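You operate a simulated robot arm through the tools that you are given. There is no shell and no other tool.

You are at the controls of a simulated robot arm. One attempt, no reset.

## Task
Wax the dull patch on the desk top with the yellow cloth and close the tin.
Fine: cloth into the tray. A coat counts when it lies all over at full strength: go over it till it gets no stronger.

The check looks at the end state, three seconds after you hand in, the way a careful person would. Anything else that was tipped, shoved, dropped, spilled or broken makes it a failure. Flat cloth is picked up by pressing the open fingertips on it (5 to 10 N) and closing them slowly along it; thin cloth reads only 2 to 8 mm in the jaws.

## Robot
A 6-joint arm with a two-finger parallel gripper, fixed in place. Base frame: the origin is at the foot of the arm, x ahead of it, y to its left, z up; the work surface is at about z = 0.762. Lengths are in m, angles in rad, forces in N, time in s.
With the tool pointing down near the work surface it reaches from about 0.24 to 0.64 m from the base axis. Its first joint turns from -1.152 to 1.152 rad. Payload 2.7 kg.
Tool frame: the origin (TCP) lies between the finger pads and is the grasp point; the fingertips stand 0.023 m ahead of it; z points along the fingers, y is the line along which they close. The gripper opens to 0.094 m. The fingers are 0.038 m wide and 0.01 m thick; the gripper's body (0.054 by 0.096 m) begins 0.039 m behind the TCP.
Orientation is that of the tool frame in the base frame, as a unit quaternion [x, y, z, w]. With the fingers straight down and closing along the base's y, the tool's x points along the base's -x, its y along +y and its z along -z.

## Interface
- The arm moves only by the tool play_rows. Its argument "increments" is a list of rows, each a list of 6 numbers: the shift along the tool's x, y, z in m, then the turn, a rotation vector about the tool's x, y, z in rad. In form: [[tx, ty, tz, wx, wy, wz], ...]. A call has 1 to 20 rows; each row shifts and turns the commanded pose from where the row before left it, along the tool's axes as they then stand. "gripper" is the closure in counts, from 0 (fully open) to 255 (shut), set as the call begins (left out, the last holds). A row lasts 0.2 s, in which the tool goes at most 0.05 m and 0.15 rad; a call with a longer step from one row to the next is refused whole, and so is a gripper value outside its range. A pose out of reach is approached as far as the arm can. The call stops where the force on the tool passes 40 N (or 10 N more than at its start, if that is more) or the arm is blocked; 0.2 s more then pass. The fingers move at their own pace (about 0.045 m/s each) and stop on an object; they squeeze with about 43 N. The grip force told is the motor's: it shows also when the fingers shut on nothing. Time passes only in rows, and 0.2 s behind the last, so rows that do not move let the fingers close. The reply holds the time, the measured pose of the TCP, the force on the tool along the base axes, the opening and the grip force, in the units named above and with some noise, with the torque about the TCP (base axes, N m) and any sound that the robot's microphone picked up.
- Cameras (640 x 400 px; columns grow to the right, rows downward): "scene" is fixed at [0.0811, -0.437, 1.3987]; the picture's right is [0.67, -0.74, 0.00], its down [-0.48, -0.44, -0.76] and it looks along [0.56, 0.51, -0.65] (base axes); focal length 360 px, centre (320, 200). "wrist" rides on the gripper at [0.086, 0.016, -0.074] in the tool frame; the picture's right is [-0.18, 0.98, 0.00], its down [-0.58, -0.11, -0.81] and it looks along [-0.79, -0.15, 0.59] (tool axes); focal length 243 px, centre (320, 200). There is no depth. A picture from a camera that has moved, and an enlarged one, comes with that camera's place and axes in the base frame and with its lens. The place of the scene camera against the robot may be out by one fixed shift of up to 0.012 m in any direction.
- capture(camera): a new picture of that camera. No time passes.
- enlarge(camera, box): a new picture of the part [left, top, right, bottom] of that camera's present view, enlarged. No time passes.
- job_done(): hands the job in; it is judged then, once.

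Nothing tells you positions but the pictures and the camera data. Unless the task says otherwise, let go and move clear before handing in.

The tools are called after "Call:" by a JSON object that holds its "name" and its "arguments". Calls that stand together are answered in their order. play_rows: Moves the arm, as the interface text tells. Its arguments: {"type":"object","properties":{"increments":{"type":"array","items":{"type":"array","items":{"type":"number"}}},"gripper":{"type":"number"}},"required":["increments"]} The other tools are called the same way: capture (camera) takes a picture; enlarge (camera, box) takes an enlarged picture of a part of a camera's view; job_done () hands the job in.

At the start:

```text
time: 0.0
tcp_pos: [0.3704, 0.0826, 1.0456]
orientation: [-0.001, 1.0, 0.0, 0.0]
ft_force: [0.5, -0.1, -1.1]
wrist_torque: [0.0, 0.0, 0.02]
opening: 0.0942
grasp_force: 0.0
```

scene: 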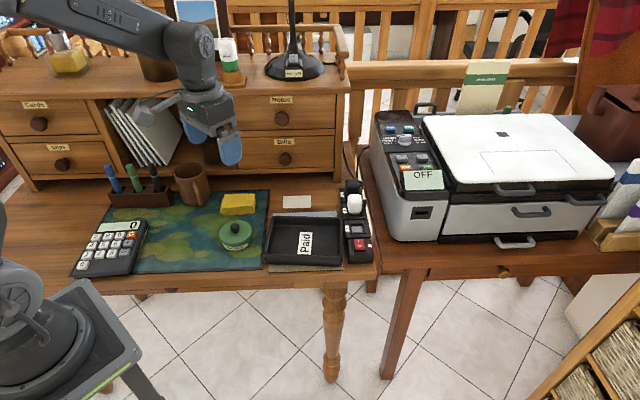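
wrist: 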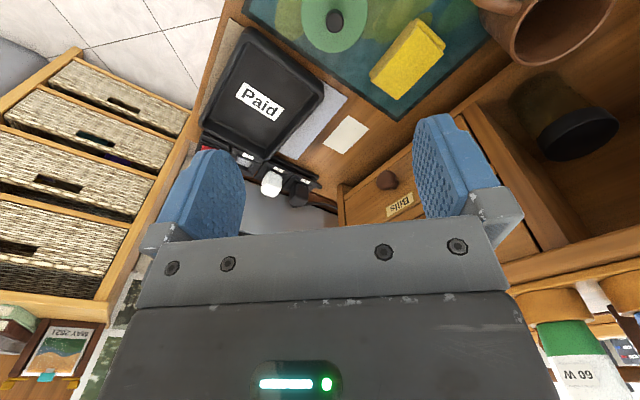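

I see a desk with a mat, a yellow cloth, a green tin with its lid, a black "Paid" tray and a few other things. I'll look closer to find the dull patch and the tin.

Call:
{"name": "enlarge", "arguments": {"camera": "scene", "box": [60, 160, 380, 360]}}

Call:
{"name": "enlarge", "arguments": {"camera": "scene", "box": [180, 170, 340, 270]}}

Call:
{"name": "enlarge", "arguments": {"camera": "wrist", "box": [160, 0, 480, 200]}}

Call:
{"name": "enlarge", "arguments": {"camera": "scene", "box": [0, 0, 240, 150]}}

```text
2.00 times, centred on (220, 260) of scene
camera zoom: at [0.0811, -0.437, 1.3987], right [0.67, -0.74, 0.0], down [-0.48, -0.44, -0.76], along [0.56, 0.51, -0.65], focal length 719 px, centre (520, 80)
```

zoom: 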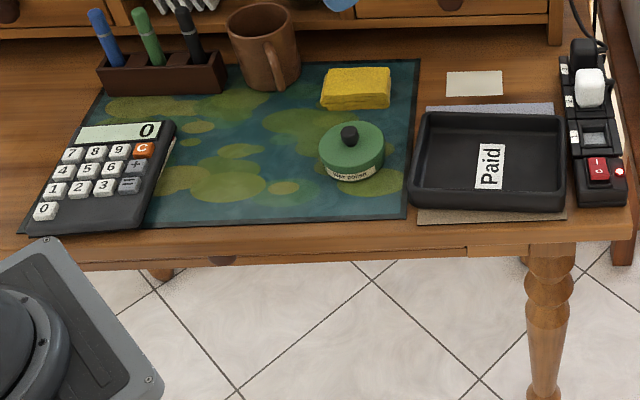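

```text
4.00 times, centred on (260, 220) of scene
camera zoom: at [0.0811, -0.437, 1.3987], right [0.67, -0.74, 0.0], down [-0.48, -0.44, -0.76], along [0.56, 0.51, -0.65], focal length 1438 px, centre (560, 120)
```

zoom: 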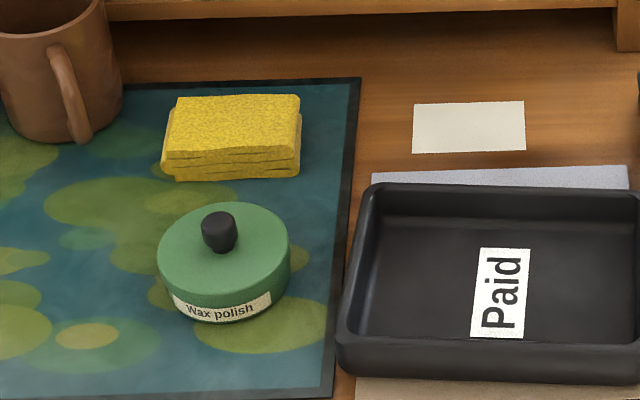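

```text
2.00 times, centred on (320, 100) of wrist
camera zoom: at [0.2844, 0.0991, 1.1199], right [0.18, 0.98, 0.0], down [0.58, -0.11, 0.81], along [0.79, -0.15, -0.59], focal length 485 px, centre (320, 400)
```

zoom: 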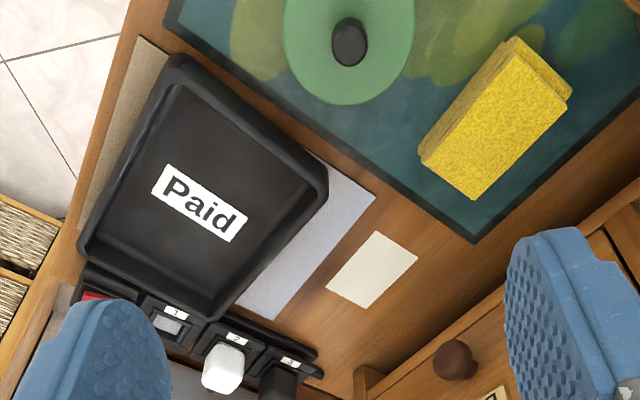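

```text
2.67 times, centred on (120, 75) of scene
camera zoom: at [0.0811, -0.437, 1.3987], right [0.67, -0.74, 0.0], down [-0.48, -0.44, -0.76], along [0.56, 0.51, -0.65], focal length 959 px, centre (853, 533)
```

zoom: 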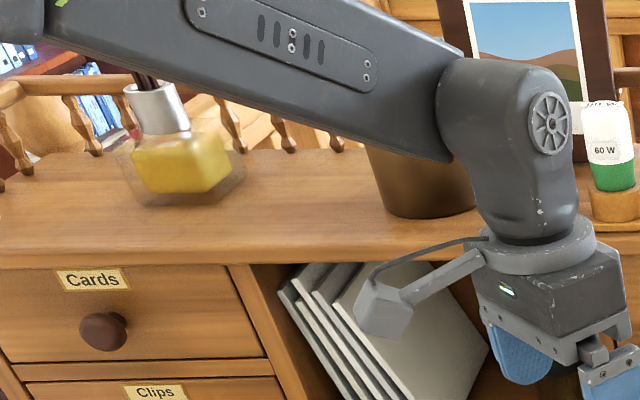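

The lid with a black knob seems to sit on the tin. There are strips around the tray, lavender behind and beige in front, plus a cream card, so I need closer views to tell which of these is the dull patch.

Call:
{"name": "enlarge", "arguments": {"camera": "scene", "box": [260, 180, 340, 230]}}

Call:
{"name": "enlarge", "arguments": {"camera": "scene", "box": [260, 235, 380, 310]}}

Call:
{"name": "enlarge", "arguments": {"camera": "wrist", "box": [180, 20, 400, 220]}}

Call:
{"name": "enlarge", "arguments": {"camera": "scene", "box": [0, 170, 160, 270]}}

Call:
{"name": "enlarge", "arguments": {"camera": "scene", "box": [200, 210, 264, 260]}}

```text
8.00 times, centred on (300, 205) of scene
camera zoom: at [0.0811, -0.437, 1.3987], right [0.67, -0.74, 0.0], down [-0.48, -0.44, -0.76], along [0.56, 0.51, -0.65], focal length 2877 px, centre (480, 160)
```

zoom: 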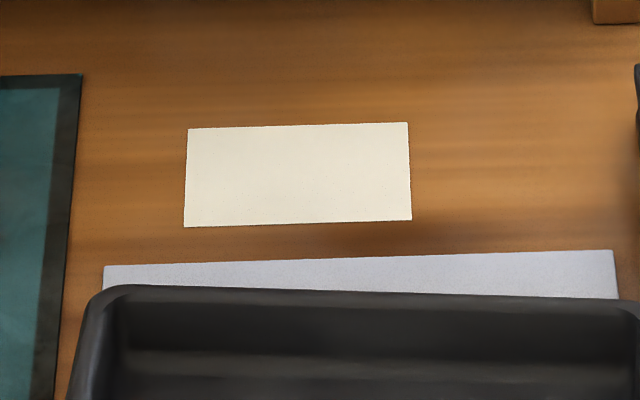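

```text
5.33 times, centred on (320, 272) of scene
camera zoom: at [0.0811, -0.437, 1.3987], right [0.67, -0.74, 0.0], down [-0.48, -0.44, -0.76], along [0.56, 0.51, -0.65], focal length 1918 px, centre (320, -187)
```

zoom: 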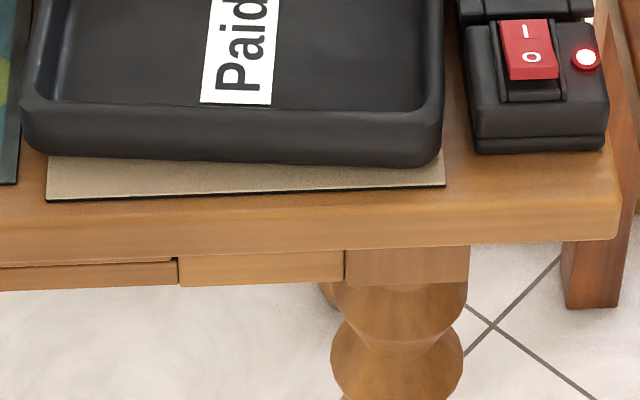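

```text
2.00 times, centred on (290, 120) of wrist
camera zoom: at [0.2844, 0.0991, 1.1199], right [0.18, 0.98, 0.0], down [0.58, -0.11, 0.81], along [0.79, -0.15, -0.59], focal length 485 px, centre (380, 360)
```

zoom: 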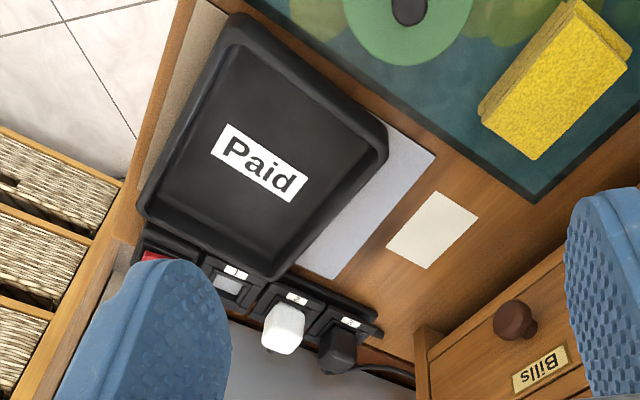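

```text
4.00 times, centred on (80, 220) of scene
camera zoom: at [0.0811, -0.437, 1.3987], right [0.67, -0.74, 0.0], down [-0.48, -0.44, -0.76], along [0.56, 0.51, -0.65], focal length 1438 px, centre (1280, 120)
```

zoom: 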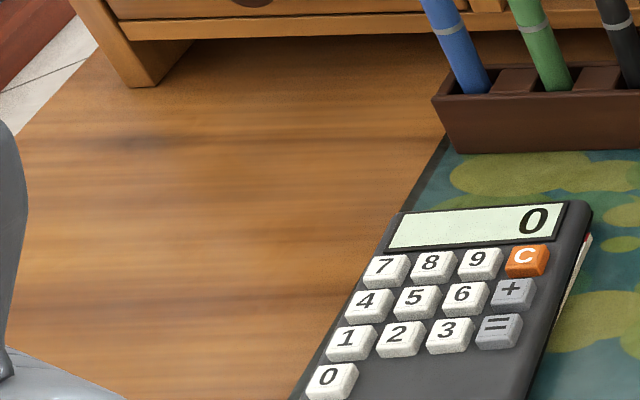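

```text
8.00 times, centred on (232, 235) of scene
camera zoom: at [0.0811, -0.437, 1.3987], right [0.67, -0.74, 0.0], down [-0.48, -0.44, -0.76], along [0.56, 0.51, -0.65], focal length 2877 px, centre (1024, -80)
```

zoom: 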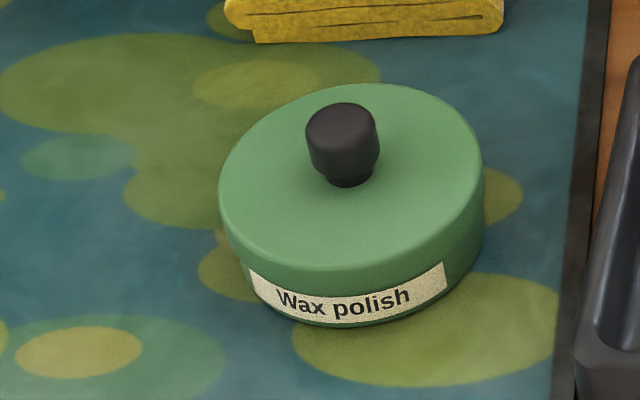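

The lavender and beige strips both lie under or around the tray, and the black-edged beige one may be a pad. I'll examine more of the desk top before moving anything.

Call:
{"name": "enlarge", "arguments": {"camera": "scene", "box": [310, 190, 350, 220]}}

Call:
{"name": "enlarge", "arguments": {"camera": "scene", "box": [0, 175, 110, 245]}}

Call:
{"name": "enlarge", "arguments": {"camera": "wrist", "box": [180, 100, 260, 160]}}

Call:
{"name": "enlarge", "arguments": {"camera": "wrist", "box": [280, 60, 380, 170]}}

Call:
{"name": "enlarge", "arguments": {"camera": "wrist", "box": [190, 20, 260, 130]}}

```text
13.33 times, centred on (330, 205) of scene
camera zoom: at [0.0811, -0.437, 1.3987], right [0.67, -0.74, 0.0], down [-0.48, -0.44, -0.76], along [0.56, 0.51, -0.65], focal length 4795 px, centre (187, 133)
```

zoom: 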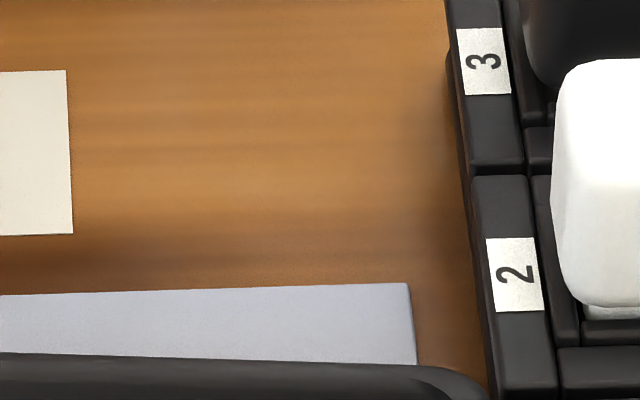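

```text
5.71 times, centred on (55, 210) of scene
camera zoom: at [0.0811, -0.437, 1.3987], right [0.67, -0.74, 0.0], down [-0.48, -0.44, -0.76], along [0.56, 0.51, -0.65], focal length 2055 px, centre (1834, 143)
```

zoom: 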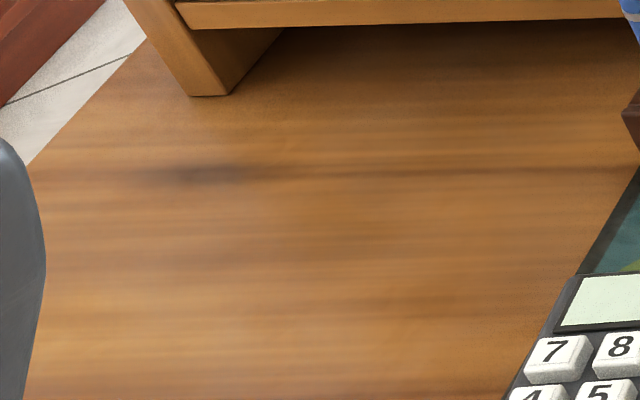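

```text
6.67 times, centred on (220, 130) of wrist
camera zoom: at [0.2844, 0.0991, 1.1199], right [0.18, 0.98, 0.0], down [0.58, -0.11, 0.81], along [0.79, -0.15, -0.59], focal length 1618 px, centre (987, 667)
```

zoom: 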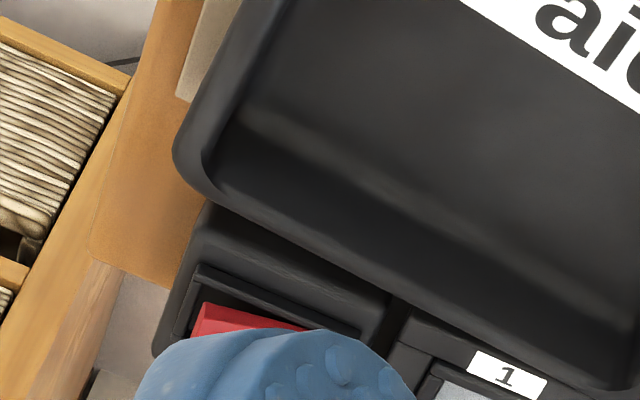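

```text
3.64 times, centred on (330, 115) of wrist
camera zoom: at [0.2844, 0.0991, 1.1199], right [0.18, 0.98, 0.0], down [0.58, -0.11, 0.81], along [0.79, -0.15, -0.59], focal length 882 px, centre (284, 509)
```

zoom: 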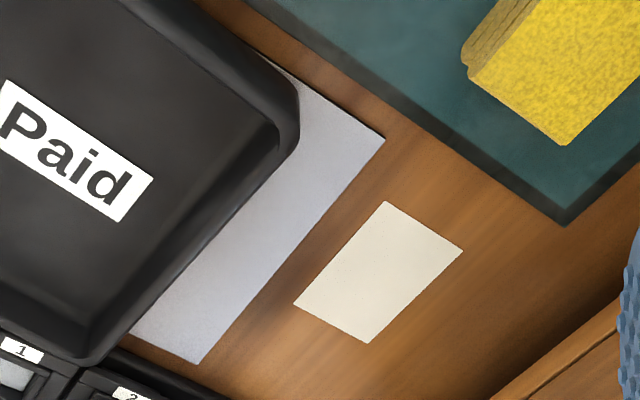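

```text
3.64 times, centred on (225, 75) of wrist
camera zoom: at [0.2844, 0.0991, 1.1199], right [0.18, 0.98, 0.0], down [0.58, -0.11, 0.81], along [0.79, -0.15, -0.59], focal length 882 px, centre (666, 654)
```

zoom: 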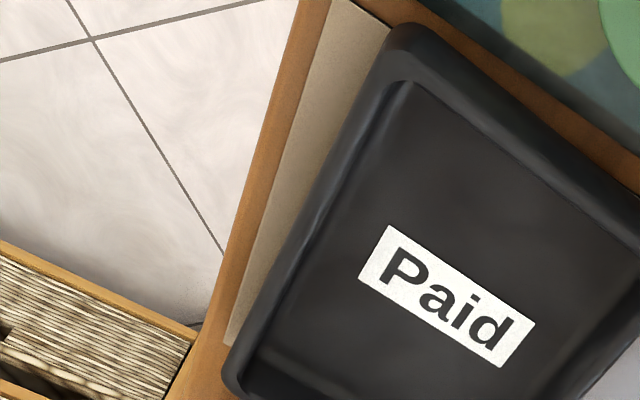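

The small cream rectangle at about (0.585, 0.106) and the sheets under the tray are all candidates for the patch. I'll move closer for a better wrist view, staying high above everything.

Call:
{"name": "play_rows", "arguments": {"increments": [[-0.0125, -0.0056, 0.029, 0, 0, 0], [-0.0125, -0.0056, 0.029, 0, 0, 0], [-0.0125, -0.0056, 0.029, 0, 0, 0], [-0.0125, -0.0056, 0.029, 0, 0, 0]]}}

Call:
{"name": "capture", "arguments": {"camera": "wrist"}}

Call:
{"name": "capture", "arguments": {"camera": "scene"}}

Call:
{"name": "enlarge", "arguments": {"camera": "wrist", "box": [240, 60, 480, 210]}}

```text
time: 1.0
tcp_pos: [0.4211, 0.0624, 0.9311]
orientation: [-0.001, 1.0, 0.001, 0.0]
ft_force: [-0.9, -0.1, 0.4]
wrist_torque: [0.01, 0.0, -0.01]
opening: 0.0939
grasp_force: 0.1
```

```text
taken
camera wrist: at [0.3351, 0.0789, 1.0053], right [0.18, 0.98, 0.0], down [0.58, -0.11, 0.81], along [0.79, -0.15, -0.59], focal length 243 px, centre (320, 200)
```

wrist: 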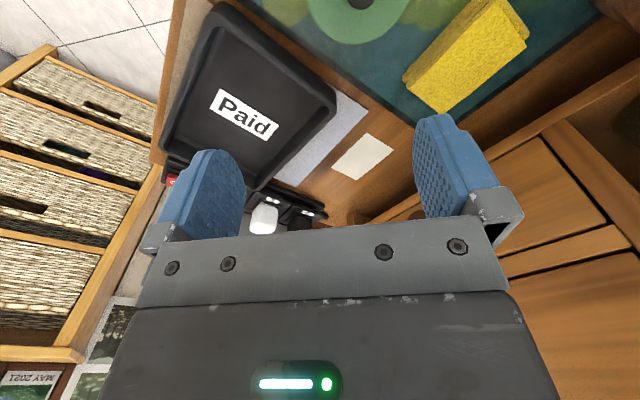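

```text
taken
```

scene: 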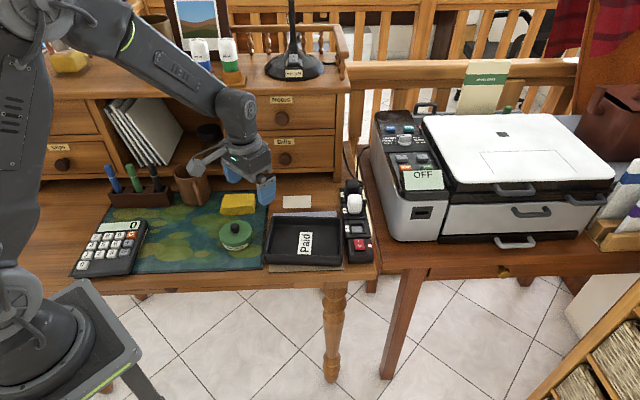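

```text
2.67 times, centred on (360, 135) of wrist
camera zoom: at [0.3351, 0.0789, 1.0053], right [0.18, 0.98, 0.0], down [0.58, -0.11, 0.81], along [0.79, -0.15, -0.59], focal length 647 px, centre (213, 373)
```

zoom: 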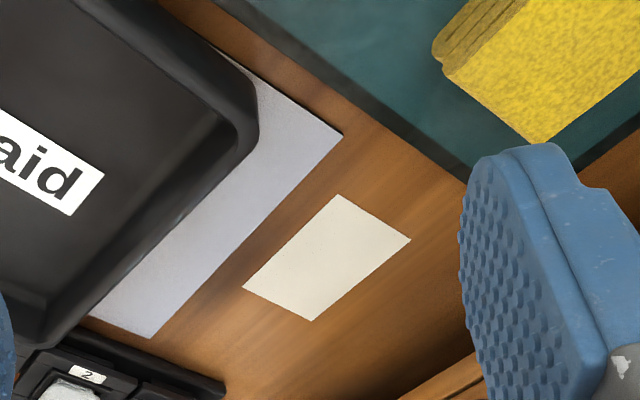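

The cream rectangle looks flush with the wood, while the sheets under the tray show edges. I'll zoom hard on both to confirm.

Call:
{"name": "enlarge", "arguments": {"camera": "wrist", "box": [325, 130, 400, 185]}}

Call:
{"name": "enlarge", "arguments": {"camera": "wrist", "box": [310, 75, 375, 140]}}

Call:
{"name": "enlarge", "arguments": {"camera": "scene", "box": [278, 190, 318, 215]}}

Call:
{"name": "enlarge", "arguments": {"camera": "scene", "box": [262, 255, 302, 280]}}

```text
7.27 times, centred on (362, 158) of wrist
camera zoom: at [0.3351, 0.0789, 1.0053], right [0.18, 0.98, 0.0], down [0.58, -0.11, 0.81], along [0.79, -0.15, -0.59], focal length 1764 px, centre (11, 509)
```

zoom: 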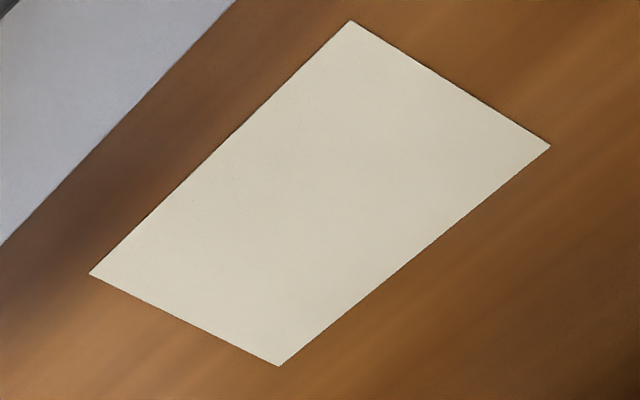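

```text
6.15 times, centred on (342, 108) of wrist
camera zoom: at [0.3351, 0.0789, 1.0053], right [0.18, 0.98, 0.0], down [0.58, -0.11, 0.81], along [0.79, -0.15, -0.59], focal length 1493 px, centre (182, 769)
```

zoom: 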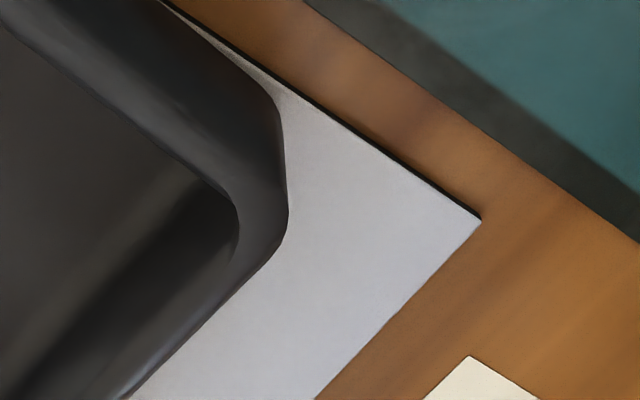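

```text
16.00 times, centred on (298, 202) of scene
camera zoom: at [0.0811, -0.437, 1.3987], right [0.67, -0.74, 0.0], down [-0.48, -0.44, -0.76], along [0.56, 0.51, -0.65], focal length 5754 px, centre (672, 160)
```

zoom: 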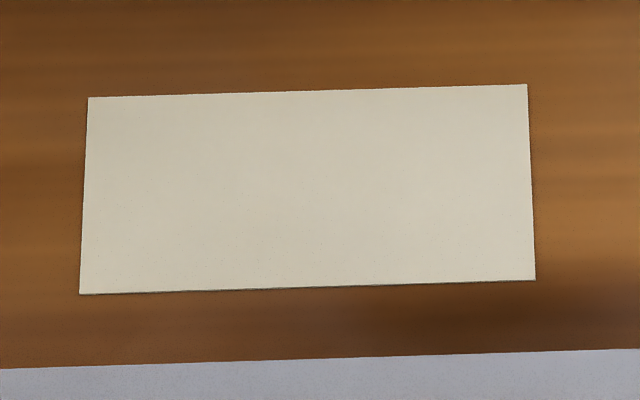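

```text
16.00 times, centred on (282, 268) of scene
camera zoom: at [0.0811, -0.437, 1.3987], right [0.67, -0.74, 0.0], down [-0.48, -0.44, -0.76], along [0.56, 0.51, -0.65], focal length 5754 px, centre (928, -880)
```

zoom: 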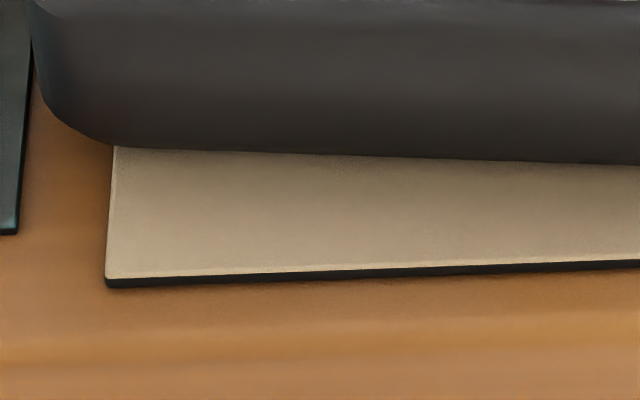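

The cream rectangle shows a very thin edge and the slab under the tray has a thick black edge. I'll inspect along the tray's side and the other desk areas.

Call:
{"name": "enlarge", "arguments": {"camera": "wrist", "box": [200, 0, 360, 110]}}

Call:
{"name": "enlarge", "arguments": {"camera": "scene", "box": [335, 195, 385, 275]}}

Call:
{"name": "enlarge", "arguments": {"camera": "scene", "box": [255, 205, 295, 275]}}

Call:
{"name": "enlarge", "arguments": {"camera": "wrist", "box": [400, 0, 640, 150]}}

```text
3.64 times, centred on (280, 55) of wrist
camera zoom: at [0.3351, 0.0789, 1.0053], right [0.18, 0.98, 0.0], down [0.58, -0.11, 0.81], along [0.79, -0.15, -0.59], focal length 882 px, centre (466, 727)
```

zoom: 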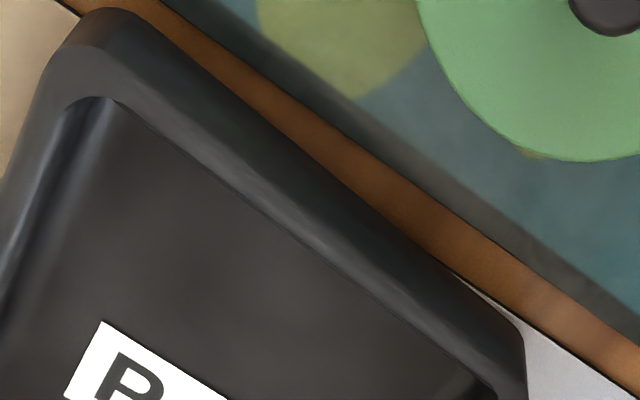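

```text
5.00 times, centred on (360, 235) of scene
camera zoom: at [0.0811, -0.437, 1.3987], right [0.67, -0.74, 0.0], down [-0.48, -0.44, -0.76], along [0.56, 0.51, -0.65], focal length 1798 px, centre (120, 25)
```

zoom: 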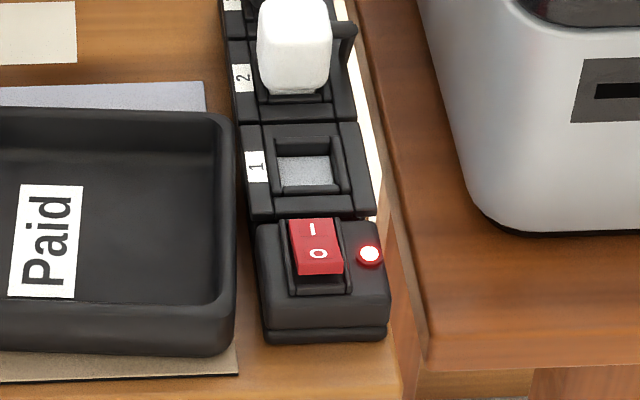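

```text
5.71 times, centred on (275, 240) of scene
camera zoom: at [0.0811, -0.437, 1.3987], right [0.67, -0.74, 0.0], down [-0.48, -0.44, -0.76], along [0.56, 0.51, -0.65], focal length 2055 px, centre (577, -29)
```

zoom: 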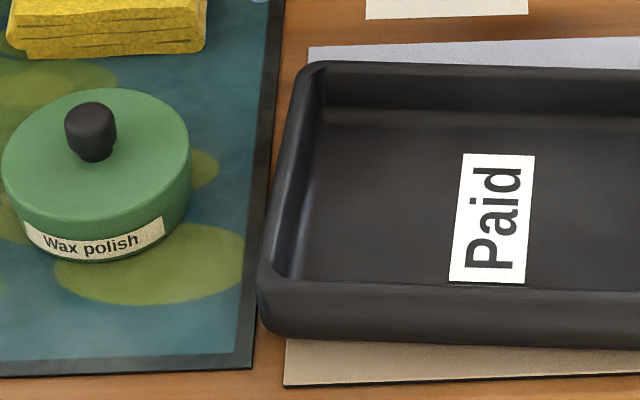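

```text
2.67 times, centred on (520, 75) of wrist
camera zoom: at [0.3351, 0.0789, 1.0053], right [0.18, 0.98, 0.0], down [0.58, -0.11, 0.81], along [0.79, -0.15, -0.59], focal length 647 px, centre (-213, 533)
```

zoom: 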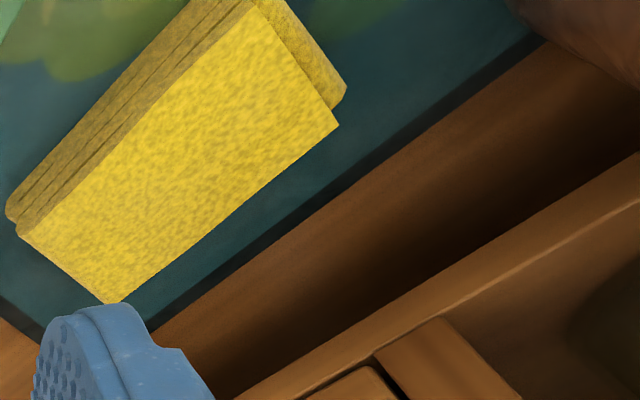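

The cream rectangle is the best candidate so far, but part of the desk behind the mug and pen stand is still hidden. I'll swing the camera left, high up, to rule out a patch there.

Call:
{"name": "play_rows", "arguments": {"increments": [[0.03, 0.019, -0.0163, 0, 0, 0], [0.03, 0.019, -0.0163, 0, 0, 0], [0.03, 0.019, -0.0163, 0, 0, 0], [0, 0, 0, 0, 0, -0.143], [0, 0, 0, 0, 0, -0.143], [0, 0, 0, 0, 0, -0.143], [0, 0, 0, 0, 0, -0.143], [0, 0, 0, 0, 0, -0.143], [0, 0, 0, 0, 0, -0.143], [0, 0, 0, 0, 0, -0.143]]}}

Call:
{"name": "capture", "arguments": {"camera": "wrist"}}

Call:
{"name": "enlarge", "arguments": {"camera": "wrist", "box": [0, 0, 320, 200]}}

Call:
{"name": "enlarge", "arguments": {"camera": "wrist", "box": [320, 0, 640, 200]}}

Call:
{"name": "capture", "arguments": {"camera": "scene"}}

```text
time: 3.2
tcp_pos: [0.3296, 0.1181, 0.9781]
orientation: [-0.482, 0.876, 0.0, 0.0]
ft_force: [1.5, 0.2, -0.2]
wrist_torque: [-0.04, 0.0, 0.06]
opening: 0.0942
grasp_force: 0.0
```

```text
taken
camera wrist: at [0.2706, 0.053, 1.0526], right [-0.73, 0.68, 0.0], down [0.4, 0.43, 0.81], along [0.55, 0.59, -0.59], focal length 243 px, centre (320, 200)
```

wrist: 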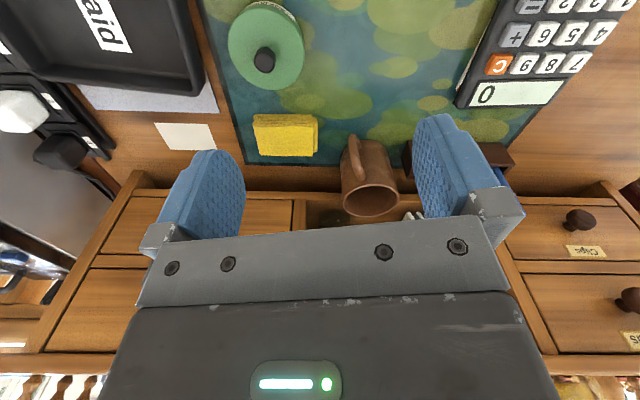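

```text
2.00 times, centred on (160, 100) of wrist
camera zoom: at [0.2706, 0.053, 1.0526], right [-0.73, 0.68, 0.0], down [0.4, 0.43, 0.81], along [0.55, 0.59, -0.59], focal length 485 px, centre (640, 400)
```

zoom: 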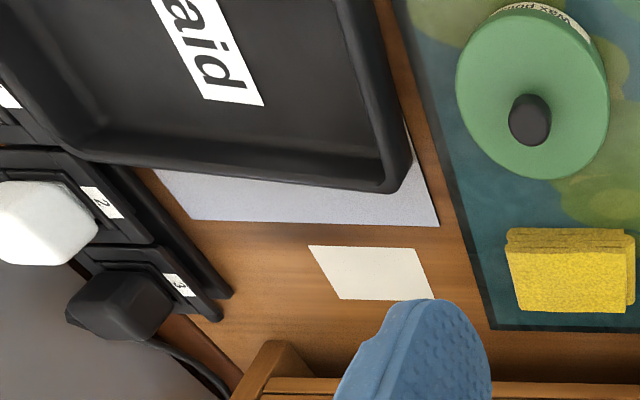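

```text
2.00 times, centred on (480, 100) of wrist
camera zoom: at [0.2706, 0.053, 1.0526], right [-0.73, 0.68, 0.0], down [0.4, 0.43, 0.81], along [0.55, 0.59, -0.59], focal length 485 px, centre (0, 400)
```

zoom: 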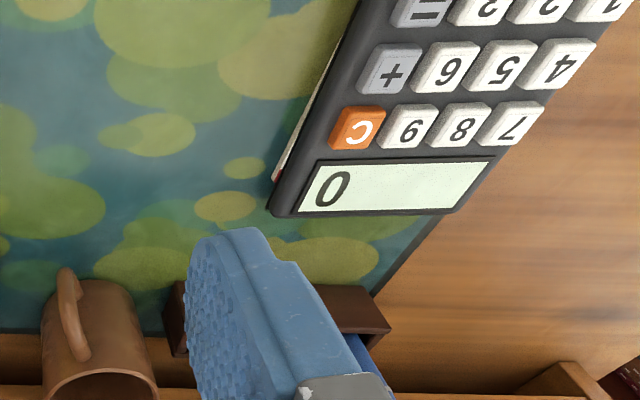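

```text
taken
```

scene: 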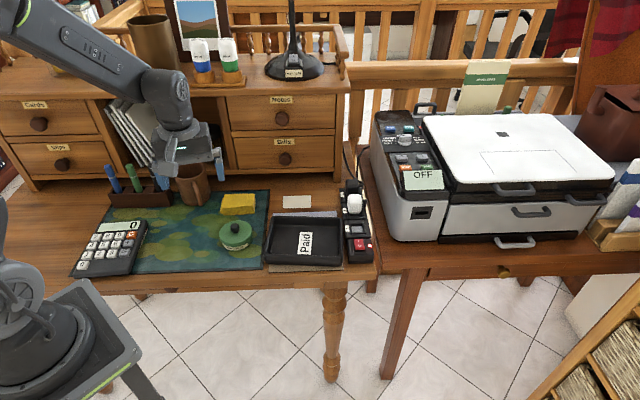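

No patch shows up behind the mug, so I take the flush cream rectangle, centred near (0.577, 0.091) and about 7 × 5 cm, as the patch. The tin knob triangulates to about (0.382, 0.096, 0.81), so I'll align with the desk at 45° yaw and hover above the knob.

Call:
{"name": "play_rows", "arguments": {"increments": [[0, 0, 0, 0, 0, 0.1105], [0, 0, 0, 0, 0, 0.1105], [-0.0072, -0.0175, 0.026, 0, 0, 0], [-0.0072, -0.0175, 0.026, 0, 0, 0], [-0.0072, -0.0175, 0.026, 0, 0, 0], [0, 0, 0, 0, 0, 0]], "gripper": 110}}

Call:
{"name": "capture", "arguments": {"camera": "wrist"}}

Call:
{"name": "capture", "arguments": {"camera": "scene"}}

Call:
{"name": "enlarge", "arguments": {"camera": "wrist", "box": [220, 0, 420, 150]}}

```text
time: 4.6
tcp_pos: [0.3841, 0.0984, 0.9005]
orientation: [-0.38, 0.925, 0.0, 0.0]
ft_force: [0.1, 0.4, 0.0]
wrist_torque: [0.02, 0.02, -0.01]
opening: 0.0534
grasp_force: 0.1
```

```text
taken
camera wrist: at [0.3111, 0.0492, 0.9751], right [-0.56, 0.83, 0.0], down [0.49, 0.33, 0.81], along [0.67, 0.45, -0.59], focal length 243 px, centre (320, 200)
```

wrist: 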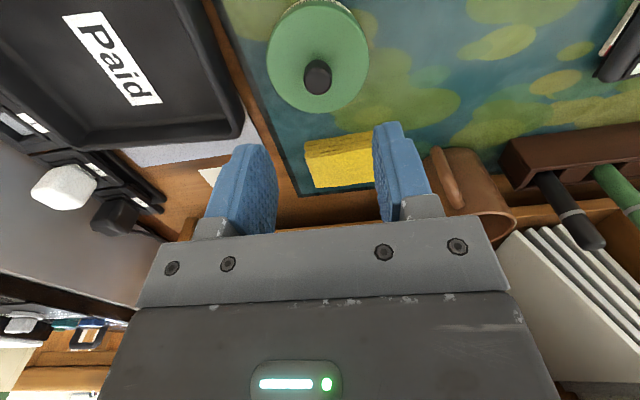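

```text
taken
```

scene: 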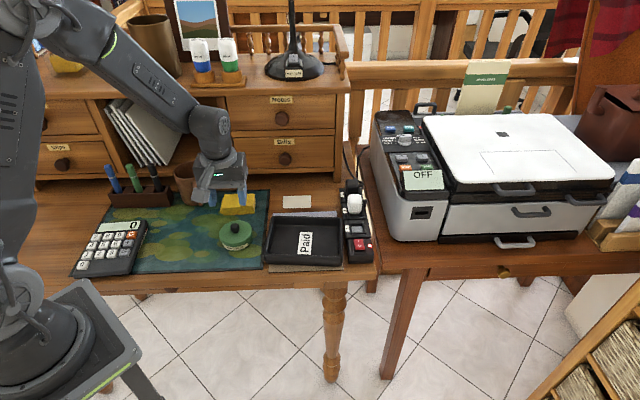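

```text
2.67 times, centred on (320, 75) of wrist
camera zoom: at [0.3111, 0.0492, 0.9751], right [-0.56, 0.83, 0.0], down [0.49, 0.33, 0.81], along [0.67, 0.45, -0.59], focal length 647 px, centre (320, 533)
```

zoom: 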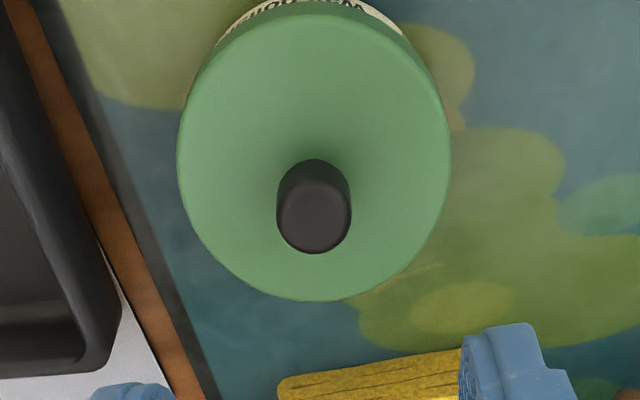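

The knob is within about 2 mm of the tool axis. I'll descend in steps with the fingers around it and check the clearance above the lid.

Call:
{"name": "play_rows", "arguments": {"increments": [[0, 0, 0.025, 0, 0, 0], [0, 0, 0.025, 0, 0, 0], [0, 0, 0.025, 0, 0, 0]]}}

Call:
{"name": "enlarge", "arguments": {"camera": "scene", "box": [200, 190, 280, 260]}}

Call:
{"name": "capture", "arguments": {"camera": "wrist"}}

```text
time: 5.4
tcp_pos: [0.3825, 0.0975, 0.8228]
orientation: [-0.38, 0.925, 0.001, 0.001]
ft_force: [0.3, 0.1, 0.5]
wrist_torque: [0.02, 0.0, -0.01]
opening: 0.0537
grasp_force: 0.0
```

```text
5.71 times, centred on (240, 225) of scene
camera zoom: at [0.0811, -0.437, 1.3987], right [0.67, -0.74, 0.0], down [-0.48, -0.44, -0.76], along [0.56, 0.51, -0.65], focal length 2055 px, centre (777, 57)
```

zoom: 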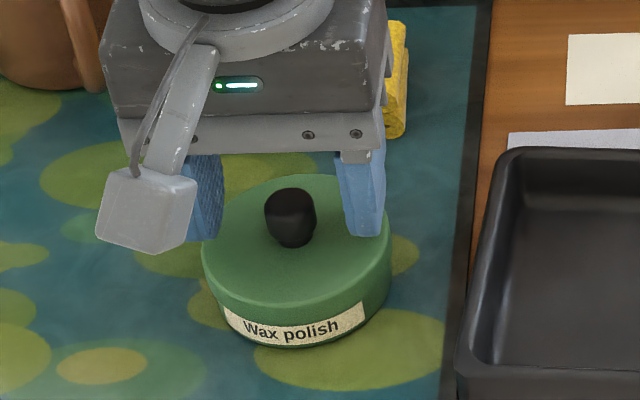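

```text
taken
camera wrist: at [0.3107, 0.048, 0.8977], right [-0.56, 0.83, 0.0], down [0.49, 0.33, 0.81], along [0.67, 0.45, -0.59], focal length 243 px, centre (320, 200)
```

wrist: 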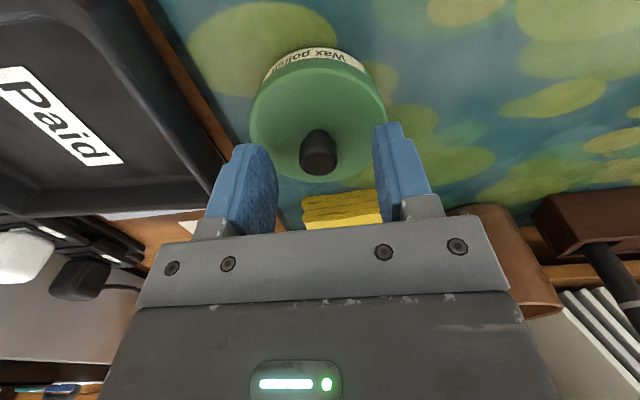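

The fingers straddle the knob and are clear of the lid. I'll go down 5 mm more and close on the knob.

Call:
{"name": "play_rows", "arguments": {"increments": [[0, 0, 0.0025, 0, 0, 0], [0, 0, 0.0025, 0, 0, 0]]}}

Call:
{"name": "play_rows", "arguments": {"increments": [[0, 0, 0, 0, 0, 0], [0, 0, 0, 0, 0, 0], [0, 0, 0, 0, 0, 0], [0, 0, 0, 0, 0, 0], [0, 0, 0, 0, 0, 0]], "gripper": 255}}

Call:
{"name": "enlarge", "arguments": {"camera": "scene", "box": [200, 190, 280, 260]}}

Call:
{"name": "capture", "arguments": {"camera": "wrist"}}

```text
time: 6.0
tcp_pos: [0.3825, 0.0968, 0.8208]
orientation: [-0.381, 0.925, 0.0, 0.0]
ft_force: [-0.2, 0.6, -0.5]
wrist_torque: [0.02, 0.04, 0.01]
opening: 0.0536
grasp_force: 0.1
```

```text
time: 7.2
tcp_pos: [0.3832, 0.0967, 0.8199]
orientation: [-0.381, 0.925, 0.0, 0.0]
ft_force: [0.8, 0.4, -1.2]
wrist_torque: [0.0, -0.02, 0.01]
opening: 0.0169
grasp_force: 43.1
heard: snap
```

```text
5.71 times, centred on (240, 225) of scene
camera zoom: at [0.0812, -0.437, 1.3987], right [0.67, -0.74, 0.0], down [-0.48, -0.44, -0.76], along [0.56, 0.51, -0.65], focal length 2055 px, centre (777, 57)
```

zoom: 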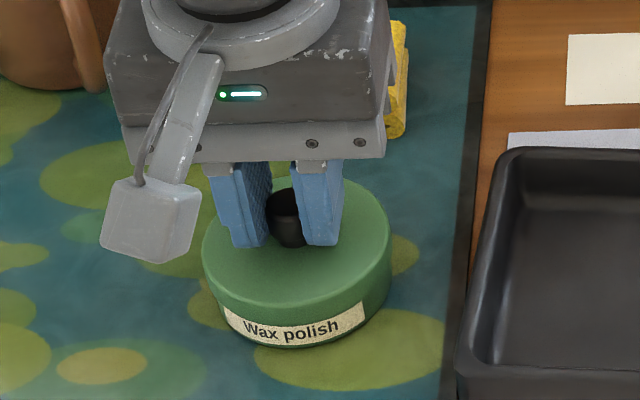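

```text
taken
camera wrist: at [0.3107, 0.0465, 0.8945], right [-0.56, 0.83, 0.0], down [0.49, 0.33, 0.81], along [0.67, 0.45, -0.59], focal length 243 px, centre (320, 200)
```

wrist: 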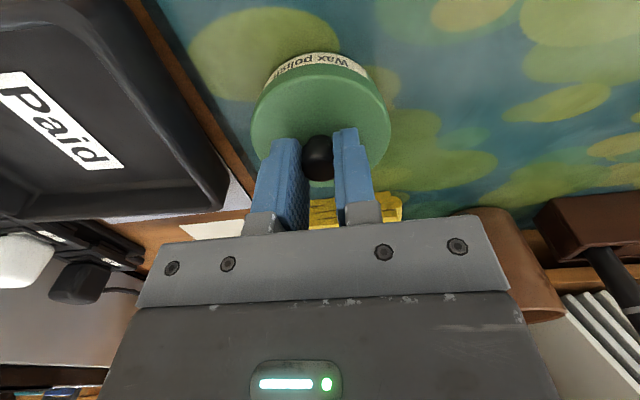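

I have the knob at an opening of 17 mm and heard a snap. I'll lift a little to see whether the lid comes off by itself or brings the tin with it.

Call:
{"name": "play_rows", "arguments": {"increments": [[0, 0, -0.003, 0, 0, 0], [0, 0, -0.003, 0, 0, 0], [0, 0, -0.004, 0, 0, 0]]}}

Call:
{"name": "enlarge", "arguments": {"camera": "scene", "box": [200, 190, 280, 260]}}

Call:
{"name": "enlarge", "arguments": {"camera": "wrist", "box": [220, 20, 420, 170]}}

```text
time: 8.0
tcp_pos: [0.3822, 0.096, 0.8294]
orientation: [-0.381, 0.925, 0.0, 0.0]
ft_force: [0.2, 0.6, -0.5]
wrist_torque: [0.02, -0.01, 0.01]
opening: 0.0168
grasp_force: 43.3
```

```text
5.71 times, centred on (240, 225) of scene
camera zoom: at [0.0812, -0.437, 1.3987], right [0.67, -0.74, 0.0], down [-0.48, -0.44, -0.76], along [0.56, 0.51, -0.65], focal length 2055 px, centre (777, 57)
```

zoom: 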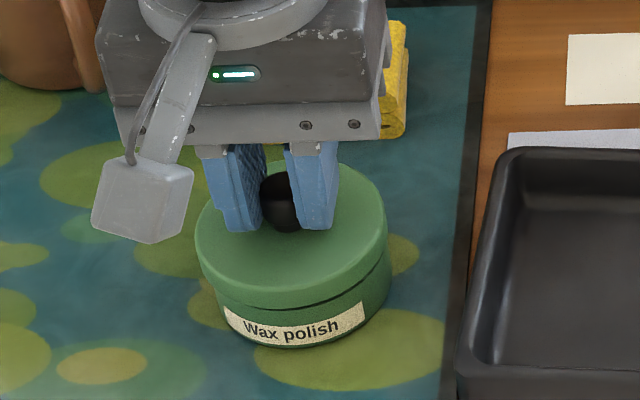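

```text
2.67 times, centred on (320, 95) of wrist
camera zoom: at [0.3097, 0.0464, 0.9046], right [-0.56, 0.83, 0.0], down [0.49, 0.33, 0.81], along [0.67, 0.45, -0.59], focal length 647 px, centre (320, 480)
```

zoom: 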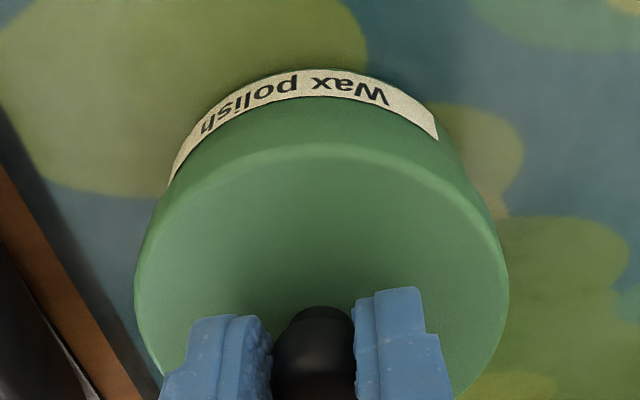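

The lid lifts off cleanly without the tin. I'll raise it and carry it left to a clear spot on the mat near (0.307, 0.171).

Call:
{"name": "play_rows", "arguments": {"increments": [[0, 0, -0.015, 0, 0, 0], [0, 0, -0.015, 0, 0, 0], [0, 0, -0.02, 0, 0, 0], [0, 0.035, 0, 0, 0, 0], [0, 0.035, 0, 0, 0, 0], [0, 0.036, 0, 0, 0, 0]]}}

Call:
{"name": "enlarge", "arguments": {"camera": "scene", "box": [120, 160, 280, 270]}}

Call:
{"name": "enlarge", "arguments": {"camera": "scene", "box": [210, 215, 270, 265]}}

Call:
{"name": "capture", "arguments": {"camera": "wrist"}}

```text
time: 9.4
tcp_pos: [0.3078, 0.1708, 0.8772]
orientation: [-0.38, 0.925, 0.0, 0.0]
ft_force: [0.0, -0.1, 0.0]
wrist_torque: [0.0, 0.0, 0.02]
opening: 0.0167
grasp_force: 42.5
```

```text
3.64 times, centred on (200, 215) of scene
camera zoom: at [0.0811, -0.4371, 1.3987], right [0.67, -0.74, 0.0], down [-0.48, -0.44, -0.76], along [0.56, 0.51, -0.65], focal length 1308 px, centre (756, 146)
```

zoom: 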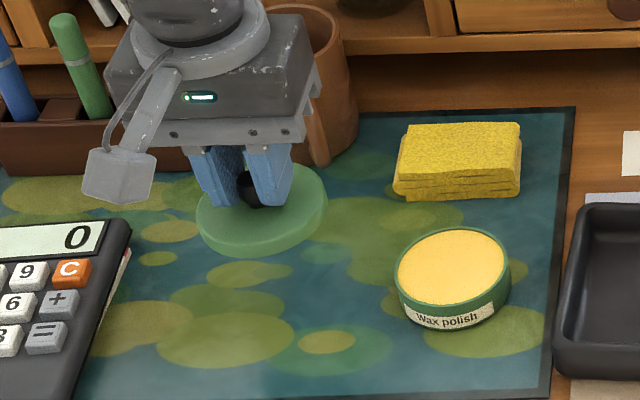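

```text
8.00 times, centred on (240, 240) of scene
camera zoom: at [0.0811, -0.4371, 1.3987], right [0.67, -0.74, 0.0], down [-0.48, -0.44, -0.76], along [0.56, 0.51, -0.65], focal length 2877 px, centre (960, -120)
```

zoom: 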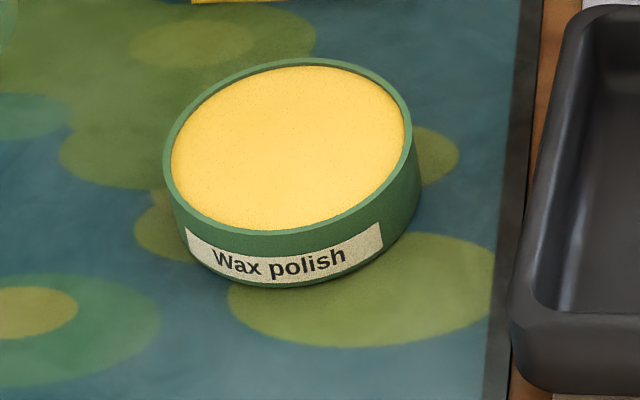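

```text
taken
camera wrist: at [0.2352, 0.121, 0.9514], right [-0.56, 0.83, 0.0], down [0.49, 0.33, 0.81], along [0.67, 0.45, -0.59], focal length 243 px, centre (320, 200)
```

wrist: 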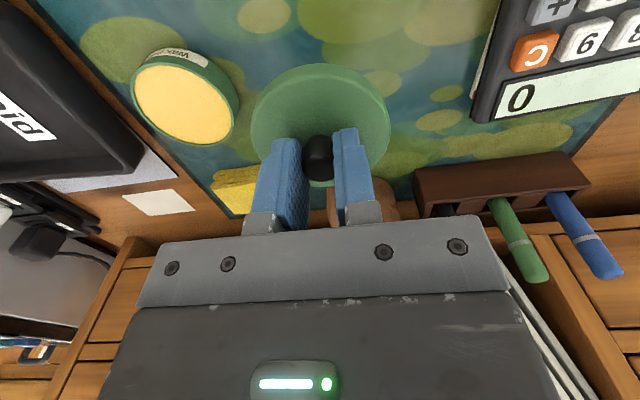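

The tin is open with wax nearly to the rim. I'll lower the lid toward the mat, slowing for contact.

Call:
{"name": "play_rows", "arguments": {"increments": [[0, 0, 0.02, 0, 0, 0], [0, 0, 0.02, 0, 0, 0], [0, 0, 0.015, 0, 0, 0], [0, 0, 0.01, 0, 0, 0]]}}

Call:
{"name": "enlarge", "arguments": {"camera": "scene", "box": [140, 180, 240, 250]}}

```text
time: 10.4
tcp_pos: [0.3111, 0.1707, 0.814]
orientation: [-0.381, 0.925, 0.0, 0.001]
ft_force: [-0.2, 0.5, 0.7]
wrist_torque: [-0.01, 0.03, 0.01]
opening: 0.0167
grasp_force: 42.9
```

```text
5.71 times, centred on (190, 215) of scene
camera zoom: at [0.0811, -0.437, 1.3987], right [0.67, -0.74, 0.0], down [-0.48, -0.44, -0.76], along [0.56, 0.51, -0.65], focal length 2055 px, centre (1063, 114)
```

zoom: 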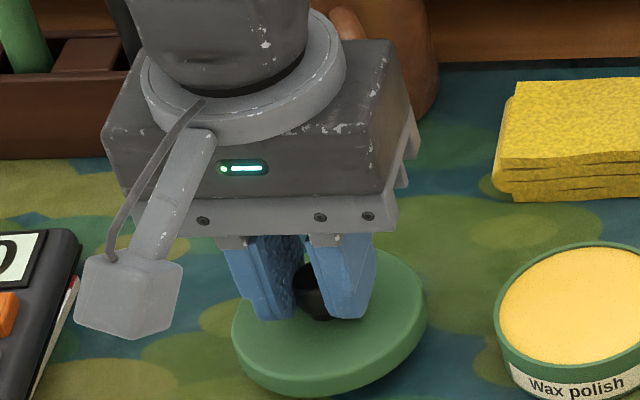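

The lid is a thin disc still above the mat. I'll lower it in 2 mm steps and watch the force.

Call:
{"name": "play_rows", "arguments": {"increments": [[0, 0, 0.002, 0, 0, 0], [0, 0, 0.002, 0, 0, 0], [0, 0, 0.002, 0, 0, 0]]}}

Call:
{"name": "play_rows", "arguments": {"increments": [[0, 0, 0.002, 0, 0, 0], [0, 0, 0.002, 0, 0, 0]]}}

Call:
{"name": "enlarge", "arguments": {"camera": "scene", "box": [140, 180, 240, 250]}}

```text
time: 11.2
tcp_pos: [0.3083, 0.1704, 0.8091]
orientation: [-0.381, 0.925, 0.0, 0.0]
ft_force: [-0.6, 0.1, 0.1]
wrist_torque: [-0.03, 0.0, 0.03]
opening: 0.017
grasp_force: 43.2
```

```text
time: 11.8
tcp_pos: [0.3079, 0.1715, 0.804]
orientation: [-0.38, 0.925, 0.0, 0.0]
ft_force: [0.3, -0.8, -0.2]
wrist_torque: [0.0, 0.02, 0.04]
opening: 0.0167
grasp_force: 43.1
```

```text
5.71 times, centred on (190, 215) of scene
camera zoom: at [0.0811, -0.437, 1.3987], right [0.67, -0.74, 0.0], down [-0.48, -0.44, -0.76], along [0.56, 0.51, -0.65], focal length 2055 px, centre (1063, 114)
```

zoom: 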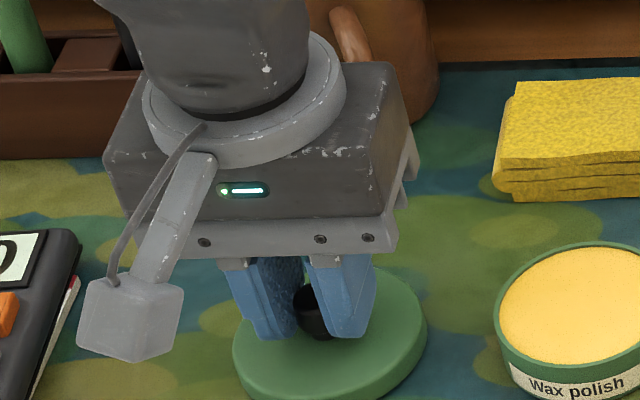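

Call:
{"name": "play_rows", "arguments": {"increments": [[0, 0, 0.0015, 0, 0, 0], [0, 0, 0.0015, 0, 0, 0]]}}

Call:
{"name": "enlarge", "arguments": {"camera": "scene", "box": [140, 180, 240, 250]}}

```text
time: 12.4
tcp_pos: [0.3085, 0.1703, 0.802]
orientation: [-0.381, 0.925, -0.001, 0.0]
ft_force: [-0.1, 0.2, -0.8]
wrist_torque: [0.0, 0.03, -0.02]
opening: 0.0169
grasp_force: 43.4
```

```text
5.71 times, centred on (190, 215) of scene
camera zoom: at [0.0812, -0.437, 1.3987], right [0.67, -0.74, 0.0], down [-0.48, -0.44, -0.76], along [0.56, 0.51, -0.65], focal length 2055 px, centre (1063, 114)
```

zoom: 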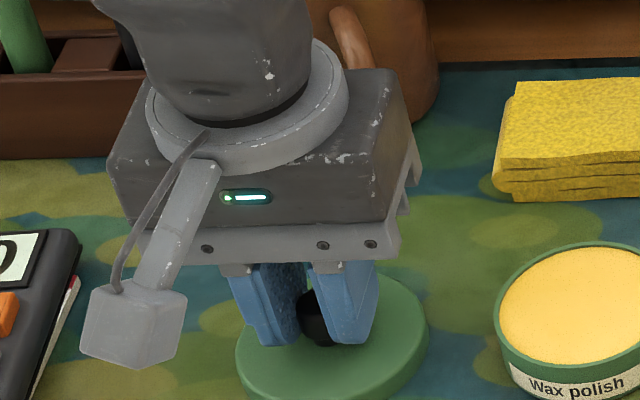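

No contact yet, so I'll keep lowering in small steps.

Call:
{"name": "play_rows", "arguments": {"increments": [[0, 0, 0.0015, 0, 0, 0], [0, 0, 0.0015, 0, 0, 0]]}}

Call:
{"name": "play_rows", "arguments": {"increments": [[0, 0, 0.0015, 0, 0, 0], [0, 0, 0.0015, 0, 0, 0]]}}

Call:
{"name": "enlarge", "arguments": {"camera": "scene", "box": [140, 190, 240, 260]}}

```text
time: 13.0
tcp_pos: [0.3094, 0.1703, 0.7993]
orientation: [-0.38, 0.925, 0.0, 0.0]
ft_force: [0.7, 0.2, 0.2]
wrist_torque: [0.01, 0.0, 0.0]
opening: 0.0166
grasp_force: 43.0
```

```text
time: 13.6
tcp_pos: [0.308, 0.1708, 0.7961]
orientation: [-0.381, 0.925, 0.001, 0.001]
ft_force: [0.1, 0.0, 0.0]
wrist_torque: [-0.01, 0.01, -0.02]
opening: 0.0169
grasp_force: 43.4
```

```text
5.71 times, centred on (190, 225) of scene
camera zoom: at [0.0812, -0.437, 1.3987], right [0.67, -0.74, 0.0], down [-0.48, -0.44, -0.76], along [0.56, 0.51, -0.65], focal length 2055 px, centre (1063, 57)
```

zoom: 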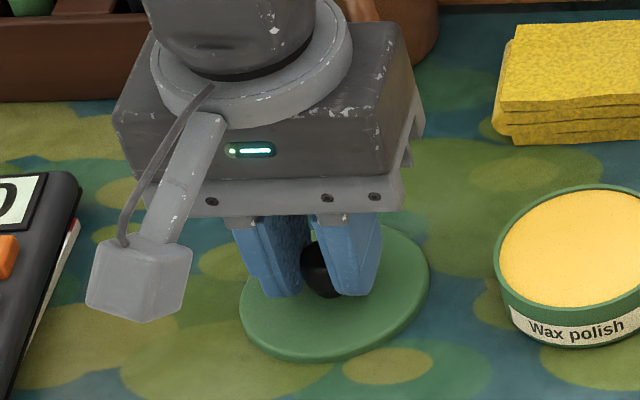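

Call:
{"name": "play_rows", "arguments": {"increments": [[0, 0, 0.001, 0, 0, 0], [0, 0, 0.001, 0, 0, 0]]}}

Call:
{"name": "enlarge", "arguments": {"camera": "scene", "box": [170, 215, 230, 260]}}

```text
time: 14.2
tcp_pos: [0.3092, 0.1708, 0.7968]
orientation: [-0.381, 0.924, 0.0, 0.0]
ft_force: [-5.7, -5.3, 37.7]
wrist_torque: [-0.01, 0.32, 0.07]
opening: 0.017
grasp_force: 43.2
```

```text
8.89 times, centred on (200, 238) of scene
camera zoom: at [0.0806, -0.4374, 1.3986], right [0.67, -0.74, 0.0], down [-0.48, -0.44, -0.76], along [0.56, 0.51, -0.65], focal length 3197 px, centre (1387, -133)
```

zoom: 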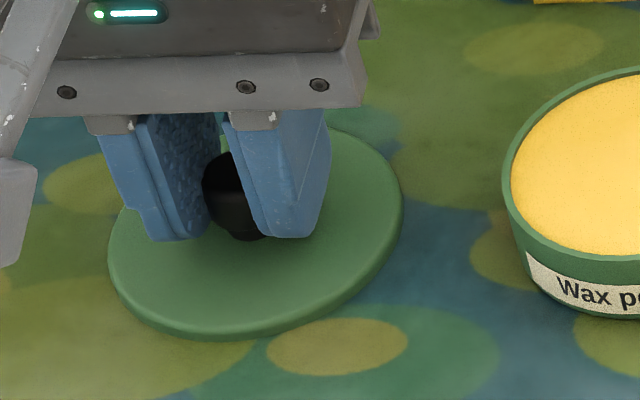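

The lid touched down firmly. I'll back off slightly to relieve the force and then release it.

Call:
{"name": "play_rows", "arguments": {"increments": [[0, 0, -0.001, 0, 0, 0], [0, 0, -0.0005, 0, 0, 0]]}}

Call:
{"name": "play_rows", "arguments": {"increments": [[0, 0, 0, 0, 0, 0], [0, 0, 0, 0, 0, 0], [0, 0, 0, 0, 0, 0]], "gripper": 110}}

Call:
{"name": "enlarge", "arguments": {"camera": "scene", "box": [160, 200, 240, 260]}}

```text
time: 14.8
tcp_pos: [0.3086, 0.171, 0.7969]
orientation: [-0.381, 0.924, 0.0, 0.0]
ft_force: [1.3, 1.5, 6.0]
wrist_torque: [0.13, -0.12, 0.02]
opening: 0.0168
grasp_force: 42.6
```

```text
time: 15.6
tcp_pos: [0.3086, 0.1702, 0.794]
orientation: [-0.381, 0.925, 0.0, 0.0]
ft_force: [-0.2, -0.7, -0.2]
wrist_torque: [0.01, 0.03, 0.01]
opening: 0.0536
grasp_force: 0.3
```

```text
6.67 times, centred on (200, 230) of scene
camera zoom: at [0.0811, -0.437, 1.3987], right [0.67, -0.74, 0.0], down [-0.48, -0.44, -0.76], along [0.56, 0.51, -0.65], focal length 2398 px, centre (1120, 0)
```

zoom: 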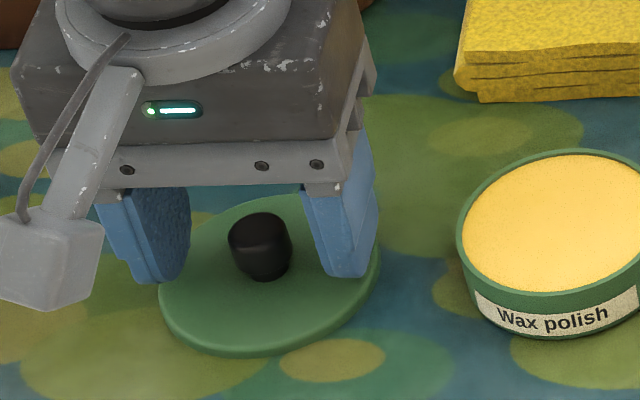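

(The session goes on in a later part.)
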